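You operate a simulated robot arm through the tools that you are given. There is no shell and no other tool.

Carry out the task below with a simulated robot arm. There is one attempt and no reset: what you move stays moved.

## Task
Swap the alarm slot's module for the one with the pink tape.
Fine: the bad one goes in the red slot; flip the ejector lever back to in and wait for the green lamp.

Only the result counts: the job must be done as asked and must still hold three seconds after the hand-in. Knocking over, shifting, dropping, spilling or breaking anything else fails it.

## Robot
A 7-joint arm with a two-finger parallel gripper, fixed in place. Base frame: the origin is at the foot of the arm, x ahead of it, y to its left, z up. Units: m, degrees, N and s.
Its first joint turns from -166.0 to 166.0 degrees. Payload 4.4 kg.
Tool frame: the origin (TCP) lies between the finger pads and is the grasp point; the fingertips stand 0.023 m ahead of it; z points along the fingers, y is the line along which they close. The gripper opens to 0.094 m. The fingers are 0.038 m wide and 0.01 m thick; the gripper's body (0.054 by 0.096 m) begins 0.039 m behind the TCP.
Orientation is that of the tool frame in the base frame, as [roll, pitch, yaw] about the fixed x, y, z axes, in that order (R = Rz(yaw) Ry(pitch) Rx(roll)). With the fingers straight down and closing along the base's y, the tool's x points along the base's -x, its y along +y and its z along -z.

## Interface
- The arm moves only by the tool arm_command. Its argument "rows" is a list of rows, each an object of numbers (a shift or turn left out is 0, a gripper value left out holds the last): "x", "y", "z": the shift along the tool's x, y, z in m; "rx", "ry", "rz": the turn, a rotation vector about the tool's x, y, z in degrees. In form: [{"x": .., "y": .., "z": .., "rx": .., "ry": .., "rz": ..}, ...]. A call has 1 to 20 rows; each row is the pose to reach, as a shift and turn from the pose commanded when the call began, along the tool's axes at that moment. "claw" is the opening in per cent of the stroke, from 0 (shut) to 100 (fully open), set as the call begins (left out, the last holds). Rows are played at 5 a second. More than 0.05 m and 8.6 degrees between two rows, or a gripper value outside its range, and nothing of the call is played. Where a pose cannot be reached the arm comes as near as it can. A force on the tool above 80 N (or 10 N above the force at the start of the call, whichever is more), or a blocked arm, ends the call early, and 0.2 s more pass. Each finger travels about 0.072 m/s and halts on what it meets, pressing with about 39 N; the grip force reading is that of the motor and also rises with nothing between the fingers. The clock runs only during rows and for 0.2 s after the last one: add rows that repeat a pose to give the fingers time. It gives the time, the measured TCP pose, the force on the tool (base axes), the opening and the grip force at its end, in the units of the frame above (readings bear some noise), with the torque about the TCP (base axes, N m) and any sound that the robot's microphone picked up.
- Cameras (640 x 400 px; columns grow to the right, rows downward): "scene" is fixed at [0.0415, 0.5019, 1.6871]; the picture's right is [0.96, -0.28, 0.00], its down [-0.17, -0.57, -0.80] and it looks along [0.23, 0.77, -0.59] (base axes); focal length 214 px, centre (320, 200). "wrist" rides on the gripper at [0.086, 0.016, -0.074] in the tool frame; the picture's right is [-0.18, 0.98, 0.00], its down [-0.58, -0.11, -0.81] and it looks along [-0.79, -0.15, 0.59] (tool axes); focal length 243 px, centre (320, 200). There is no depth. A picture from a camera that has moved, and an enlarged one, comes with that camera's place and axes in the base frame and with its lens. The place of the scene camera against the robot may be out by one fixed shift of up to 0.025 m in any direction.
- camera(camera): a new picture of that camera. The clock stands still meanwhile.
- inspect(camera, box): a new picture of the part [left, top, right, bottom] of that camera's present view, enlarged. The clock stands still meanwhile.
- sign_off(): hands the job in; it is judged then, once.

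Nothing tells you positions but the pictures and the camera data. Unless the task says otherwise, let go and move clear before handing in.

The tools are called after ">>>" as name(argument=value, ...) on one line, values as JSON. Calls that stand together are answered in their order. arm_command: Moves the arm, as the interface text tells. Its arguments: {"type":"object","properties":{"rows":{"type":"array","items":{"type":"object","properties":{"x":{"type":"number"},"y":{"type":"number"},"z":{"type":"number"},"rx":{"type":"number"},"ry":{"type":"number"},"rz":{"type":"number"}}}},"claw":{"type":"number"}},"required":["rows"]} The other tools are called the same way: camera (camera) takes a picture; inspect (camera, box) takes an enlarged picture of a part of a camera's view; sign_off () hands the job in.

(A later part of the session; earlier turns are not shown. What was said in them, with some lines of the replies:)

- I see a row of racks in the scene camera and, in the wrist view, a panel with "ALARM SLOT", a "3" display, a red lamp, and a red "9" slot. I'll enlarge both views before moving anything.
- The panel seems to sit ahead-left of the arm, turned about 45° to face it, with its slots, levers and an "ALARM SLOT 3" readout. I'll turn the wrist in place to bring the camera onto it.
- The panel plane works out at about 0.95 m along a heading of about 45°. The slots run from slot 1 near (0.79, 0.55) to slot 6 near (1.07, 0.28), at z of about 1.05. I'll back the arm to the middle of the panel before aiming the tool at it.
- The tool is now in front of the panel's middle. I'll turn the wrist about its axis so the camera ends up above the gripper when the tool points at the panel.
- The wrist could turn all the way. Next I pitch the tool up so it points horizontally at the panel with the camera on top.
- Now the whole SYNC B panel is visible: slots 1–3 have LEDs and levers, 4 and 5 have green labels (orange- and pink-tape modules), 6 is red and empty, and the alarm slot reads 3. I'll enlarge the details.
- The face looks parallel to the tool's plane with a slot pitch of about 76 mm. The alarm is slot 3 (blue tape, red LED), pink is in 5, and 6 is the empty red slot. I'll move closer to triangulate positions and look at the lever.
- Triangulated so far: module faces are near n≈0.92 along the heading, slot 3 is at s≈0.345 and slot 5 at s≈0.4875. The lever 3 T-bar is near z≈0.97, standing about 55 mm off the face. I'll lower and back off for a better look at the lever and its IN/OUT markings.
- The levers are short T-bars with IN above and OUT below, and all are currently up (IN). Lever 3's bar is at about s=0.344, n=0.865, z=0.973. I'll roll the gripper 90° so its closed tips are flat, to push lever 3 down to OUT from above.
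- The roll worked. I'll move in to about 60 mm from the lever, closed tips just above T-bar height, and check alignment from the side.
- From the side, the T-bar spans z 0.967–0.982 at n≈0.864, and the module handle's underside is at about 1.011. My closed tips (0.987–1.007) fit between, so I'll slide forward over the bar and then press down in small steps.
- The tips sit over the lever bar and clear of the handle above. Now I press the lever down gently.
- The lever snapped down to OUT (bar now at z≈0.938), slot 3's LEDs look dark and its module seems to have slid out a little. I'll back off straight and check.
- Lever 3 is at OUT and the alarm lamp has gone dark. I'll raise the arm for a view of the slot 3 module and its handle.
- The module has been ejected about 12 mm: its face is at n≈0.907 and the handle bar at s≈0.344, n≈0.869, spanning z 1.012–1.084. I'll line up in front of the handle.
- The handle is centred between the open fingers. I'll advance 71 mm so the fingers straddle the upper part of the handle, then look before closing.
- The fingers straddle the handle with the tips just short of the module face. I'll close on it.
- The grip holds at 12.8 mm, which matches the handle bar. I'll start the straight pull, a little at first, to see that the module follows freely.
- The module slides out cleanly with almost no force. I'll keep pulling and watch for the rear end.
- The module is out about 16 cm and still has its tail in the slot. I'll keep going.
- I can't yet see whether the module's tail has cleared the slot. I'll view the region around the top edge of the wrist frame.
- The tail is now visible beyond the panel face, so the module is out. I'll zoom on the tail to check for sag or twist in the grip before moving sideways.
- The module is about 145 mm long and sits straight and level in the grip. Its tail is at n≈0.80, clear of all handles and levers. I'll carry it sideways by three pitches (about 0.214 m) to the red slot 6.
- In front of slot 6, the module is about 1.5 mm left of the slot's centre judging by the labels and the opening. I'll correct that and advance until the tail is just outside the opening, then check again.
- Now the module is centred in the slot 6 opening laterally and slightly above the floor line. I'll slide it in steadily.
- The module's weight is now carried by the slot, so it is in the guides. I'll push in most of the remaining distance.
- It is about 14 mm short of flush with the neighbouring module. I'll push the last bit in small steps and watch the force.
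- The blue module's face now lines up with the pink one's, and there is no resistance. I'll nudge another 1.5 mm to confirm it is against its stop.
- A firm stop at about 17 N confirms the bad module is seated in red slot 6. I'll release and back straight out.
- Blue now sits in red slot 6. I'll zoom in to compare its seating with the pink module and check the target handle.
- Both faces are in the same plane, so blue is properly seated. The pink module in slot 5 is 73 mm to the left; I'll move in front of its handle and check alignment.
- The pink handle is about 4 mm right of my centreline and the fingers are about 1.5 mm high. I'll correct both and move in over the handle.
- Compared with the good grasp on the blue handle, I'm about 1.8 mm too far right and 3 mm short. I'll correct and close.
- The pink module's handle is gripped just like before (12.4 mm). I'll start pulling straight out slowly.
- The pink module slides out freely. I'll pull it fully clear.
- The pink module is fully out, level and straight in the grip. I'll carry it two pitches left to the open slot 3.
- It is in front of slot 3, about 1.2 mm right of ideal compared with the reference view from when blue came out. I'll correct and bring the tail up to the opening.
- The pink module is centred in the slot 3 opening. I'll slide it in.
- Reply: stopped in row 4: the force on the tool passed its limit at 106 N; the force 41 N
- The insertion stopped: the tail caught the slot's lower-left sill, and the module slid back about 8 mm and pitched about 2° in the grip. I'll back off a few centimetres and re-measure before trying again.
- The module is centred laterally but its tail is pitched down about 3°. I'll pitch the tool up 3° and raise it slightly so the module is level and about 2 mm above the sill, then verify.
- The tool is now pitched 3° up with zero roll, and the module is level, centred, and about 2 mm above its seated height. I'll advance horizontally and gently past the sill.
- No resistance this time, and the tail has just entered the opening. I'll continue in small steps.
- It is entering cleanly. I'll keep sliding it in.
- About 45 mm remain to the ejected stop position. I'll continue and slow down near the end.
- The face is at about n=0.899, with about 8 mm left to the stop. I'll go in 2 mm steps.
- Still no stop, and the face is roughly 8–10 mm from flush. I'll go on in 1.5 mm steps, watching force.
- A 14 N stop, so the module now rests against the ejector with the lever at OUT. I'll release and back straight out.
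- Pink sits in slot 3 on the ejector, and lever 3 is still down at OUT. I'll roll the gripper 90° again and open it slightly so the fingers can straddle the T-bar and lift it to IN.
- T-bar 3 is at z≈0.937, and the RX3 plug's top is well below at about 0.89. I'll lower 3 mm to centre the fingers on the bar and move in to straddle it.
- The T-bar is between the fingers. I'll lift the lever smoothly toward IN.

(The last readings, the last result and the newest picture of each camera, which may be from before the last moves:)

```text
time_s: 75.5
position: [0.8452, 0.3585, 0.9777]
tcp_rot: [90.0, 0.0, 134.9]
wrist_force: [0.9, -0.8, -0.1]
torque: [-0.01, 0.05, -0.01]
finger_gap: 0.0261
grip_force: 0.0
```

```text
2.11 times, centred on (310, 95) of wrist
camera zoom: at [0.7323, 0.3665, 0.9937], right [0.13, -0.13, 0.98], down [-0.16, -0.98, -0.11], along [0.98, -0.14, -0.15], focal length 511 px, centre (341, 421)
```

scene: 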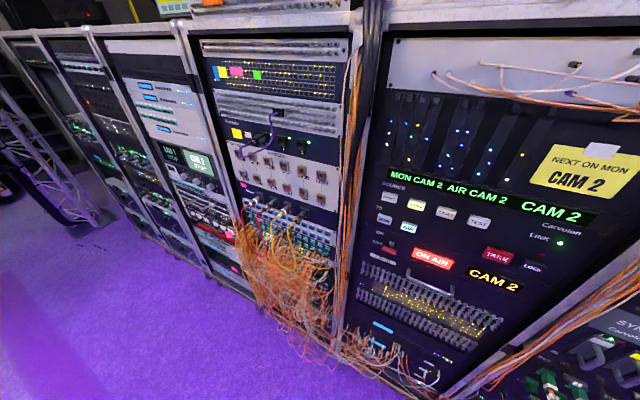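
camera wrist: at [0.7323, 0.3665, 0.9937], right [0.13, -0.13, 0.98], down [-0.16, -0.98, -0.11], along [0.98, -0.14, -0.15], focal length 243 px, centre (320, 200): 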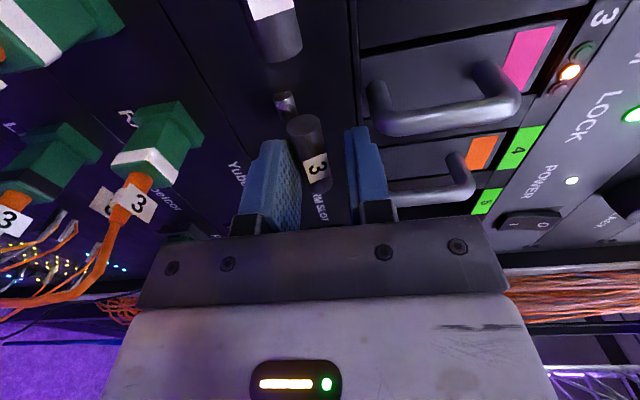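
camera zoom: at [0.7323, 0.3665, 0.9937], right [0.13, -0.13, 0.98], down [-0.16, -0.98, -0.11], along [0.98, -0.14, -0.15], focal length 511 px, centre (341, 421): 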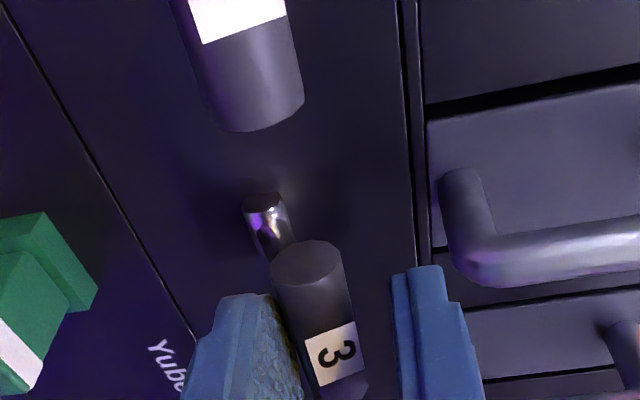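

The lever is up at IN (bar at z≈0.975), the module was drawn in, and slot 3's amber lamp is lit. I'll back straight off and watch for green.

>>> arm_command(rows=[{"z": -0.02, "y": -0.001}, {"z": -0.05, "y": -0.001}, {"z": -0.09, "y": -0.001}, {"z": -0.13, "y": -0.001}, {"z": -0.17, "y": 0.02}, {"z": -0.21, "y": 0.05}, {"z": -0.24, "y": 0.08}])

>>> arm_command(rows=[{"rz": 8.5}, {"rz": 17}, {"rz": 25.5}, {"rz": 34}, {"rz": 42.5}, {"rz": 51}, {"rz": 59.5}, {"rz": 68}, {"rz": 76.5}, {"rz": 85}, {"rz": 90}])

>>> inspect(camera="wrist", box=[120, 0, 520, 20])

>>> camera(camera="wrist")

```text
time_s: 77.1
position: [0.6758, 0.1889, 1.0546]
tcp_rot: [89.9, -0.1, 135.0]
wrist_force: [-0.6, 0.2, -0.4]
torque: [0.03, 0.0, 0.0]
finger_gap: 0.0263
grip_force: 0.1
```

```text
time_s: 79.5
position: [0.6771, 0.1885, 1.0573]
tcp_rot: [-94.8, -89.8, -40.4]
wrist_force: [0.4, -0.1, 0.0]
torque: [0.01, 0.03, -0.03]
finger_gap: 0.0264
grip_force: 0.1
```

```text
1.60 times, centred on (320, 10) of wrist
camera zoom: at [0.6348, 0.1242, 1.144], right [0.69, -0.7, -0.19], down [-0.65, -0.49, -0.58], along [0.31, 0.52, -0.79], focal length 388 px, centre (320, 504)
```

zoom: 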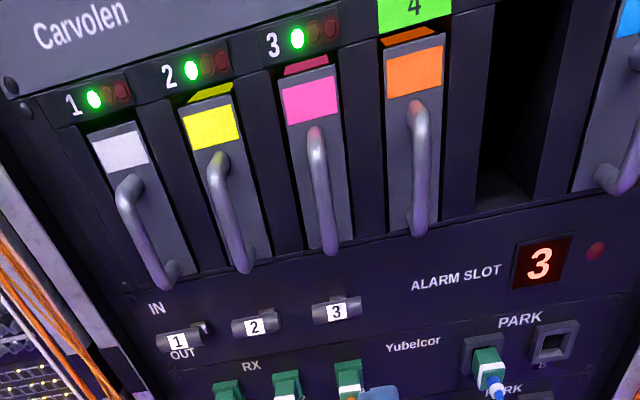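

```text
taken
camera wrist: at [0.6348, 0.1242, 1.144], right [0.69, -0.7, -0.19], down [-0.65, -0.49, -0.58], along [0.31, 0.52, -0.79], focal length 243 px, centre (320, 200)
```

wrist: 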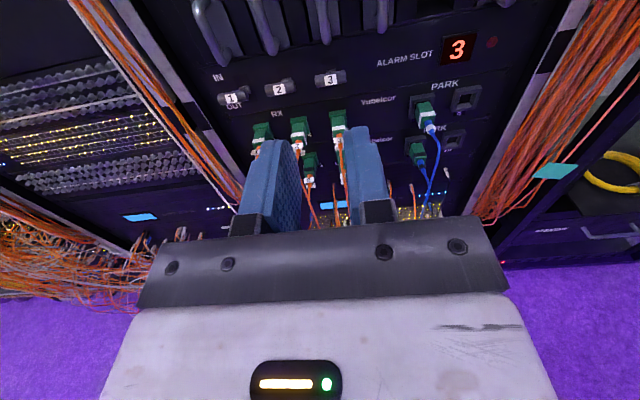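

Slot 3's green lamp is on, the lever is at IN, and the pink module is flush. I'll back further away, let a little time pass, and check the whole panel, including red slot 6.

>>> arm_command(rows=[{"x": 0.03, "z": -0.01}, {"x": 0.06, "z": -0.02, "y": 0.02}, {"x": 0.09, "z": -0.03, "y": 0.04}, {"x": 0.12, "z": -0.04, "y": 0.05}, {"x": 0.15, "z": -0.05, "y": 0.05}, {"x": 0.15, "z": -0.05, "y": 0.05}, {"x": 0.15, "z": -0.05, "y": 0.05}, {"x": 0.15, "z": -0.05, "y": 0.05}, {"x": 0.15, "z": -0.05, "y": 0.05}, {"x": 0.15, "z": -0.05, "y": 0.05}])

>>> inspect(camera="wrist", box=[180, 0, 470, 130])

>>> camera(camera="wrist")

>>> camera(camera="scene")

```text
time_s: 81.7
position: [0.6761, 0.116, 1.2077]
tcp_rot: [34.1, -89.9, -169.2]
wrist_force: [-1.0, -0.6, -0.2]
torque: [0.0, 0.01, 0.01]
finger_gap: 0.0263
grip_force: 0.0
```

```text
2.21 times, centred on (325, 65) of wrist
camera zoom: at [0.635, 0.053, 1.2951], right [0.69, -0.7, -0.18], down [-0.65, -0.49, -0.58], along [0.31, 0.52, -0.79], focal length 535 px, centre (309, 498)
```

zoom: 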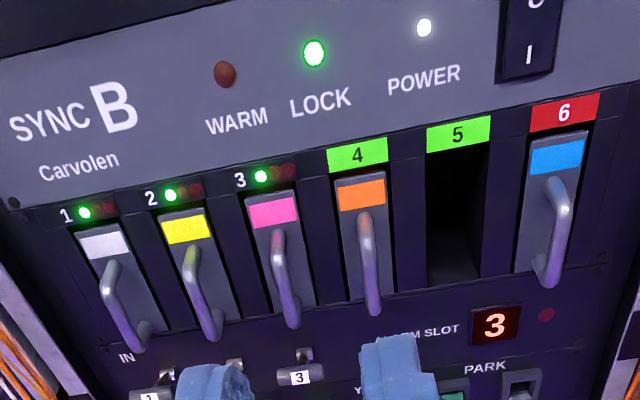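

```text
taken
camera wrist: at [0.635, 0.053, 1.2951], right [0.69, -0.7, -0.18], down [-0.65, -0.49, -0.58], along [0.31, 0.52, -0.79], focal length 243 px, centre (320, 200)
```

wrist: 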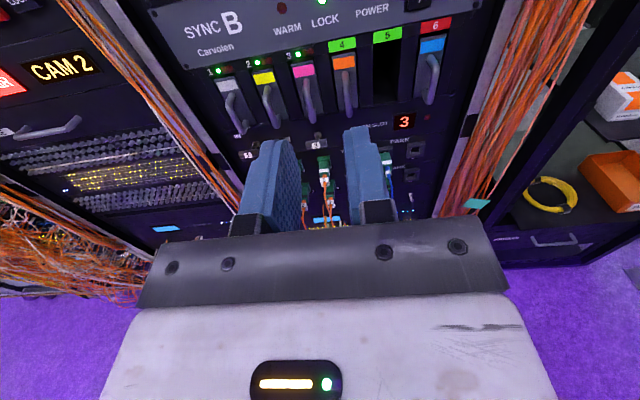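

```text
taken
```

scene: 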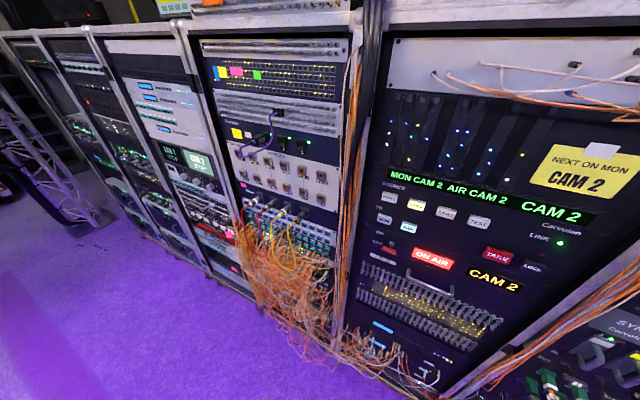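

Everything reads as asked: pink is in slot 3 with lever 3 at IN and a steady green lamp, and the bad blue module is in red slot 6. The alarm lamp is dark, though the alarm display still shows "3". Slots 1, 2 and 4 are untouched, and the gripper is empty and clear. I'm handing in now.

>>> sign_off()

```text
The job is handed in.
```

The swap is done and handed in. The pink-tape module is now in slot 3, the alarm slot. Its ejector lever is back at IN and its green lamp is on.

- **Bad module:** the blue-tape module from slot 3 is in the red slot 6, pushed in against its stop. Slot 5, where the pink one was, is now empty.
- **Alarm:** the red alarm lamp went dark when I flipped the lever out and stayed dark. The alarm display still shows "3".
- **Snag on insertion:** the first try at putting the pink module into slot 3 caught on the slot's sill and peaked at 106 N, which shifted the module a little in the grip. I backed off, levelled it and it then slid in freely. I saw no damage.
- **Everything else:** in the last pictures, slots 1 and 2 are still green, the LOCK lamp is on, and slot 4 and the cables look undisturbed. The gripper is empty and clear of the rack.
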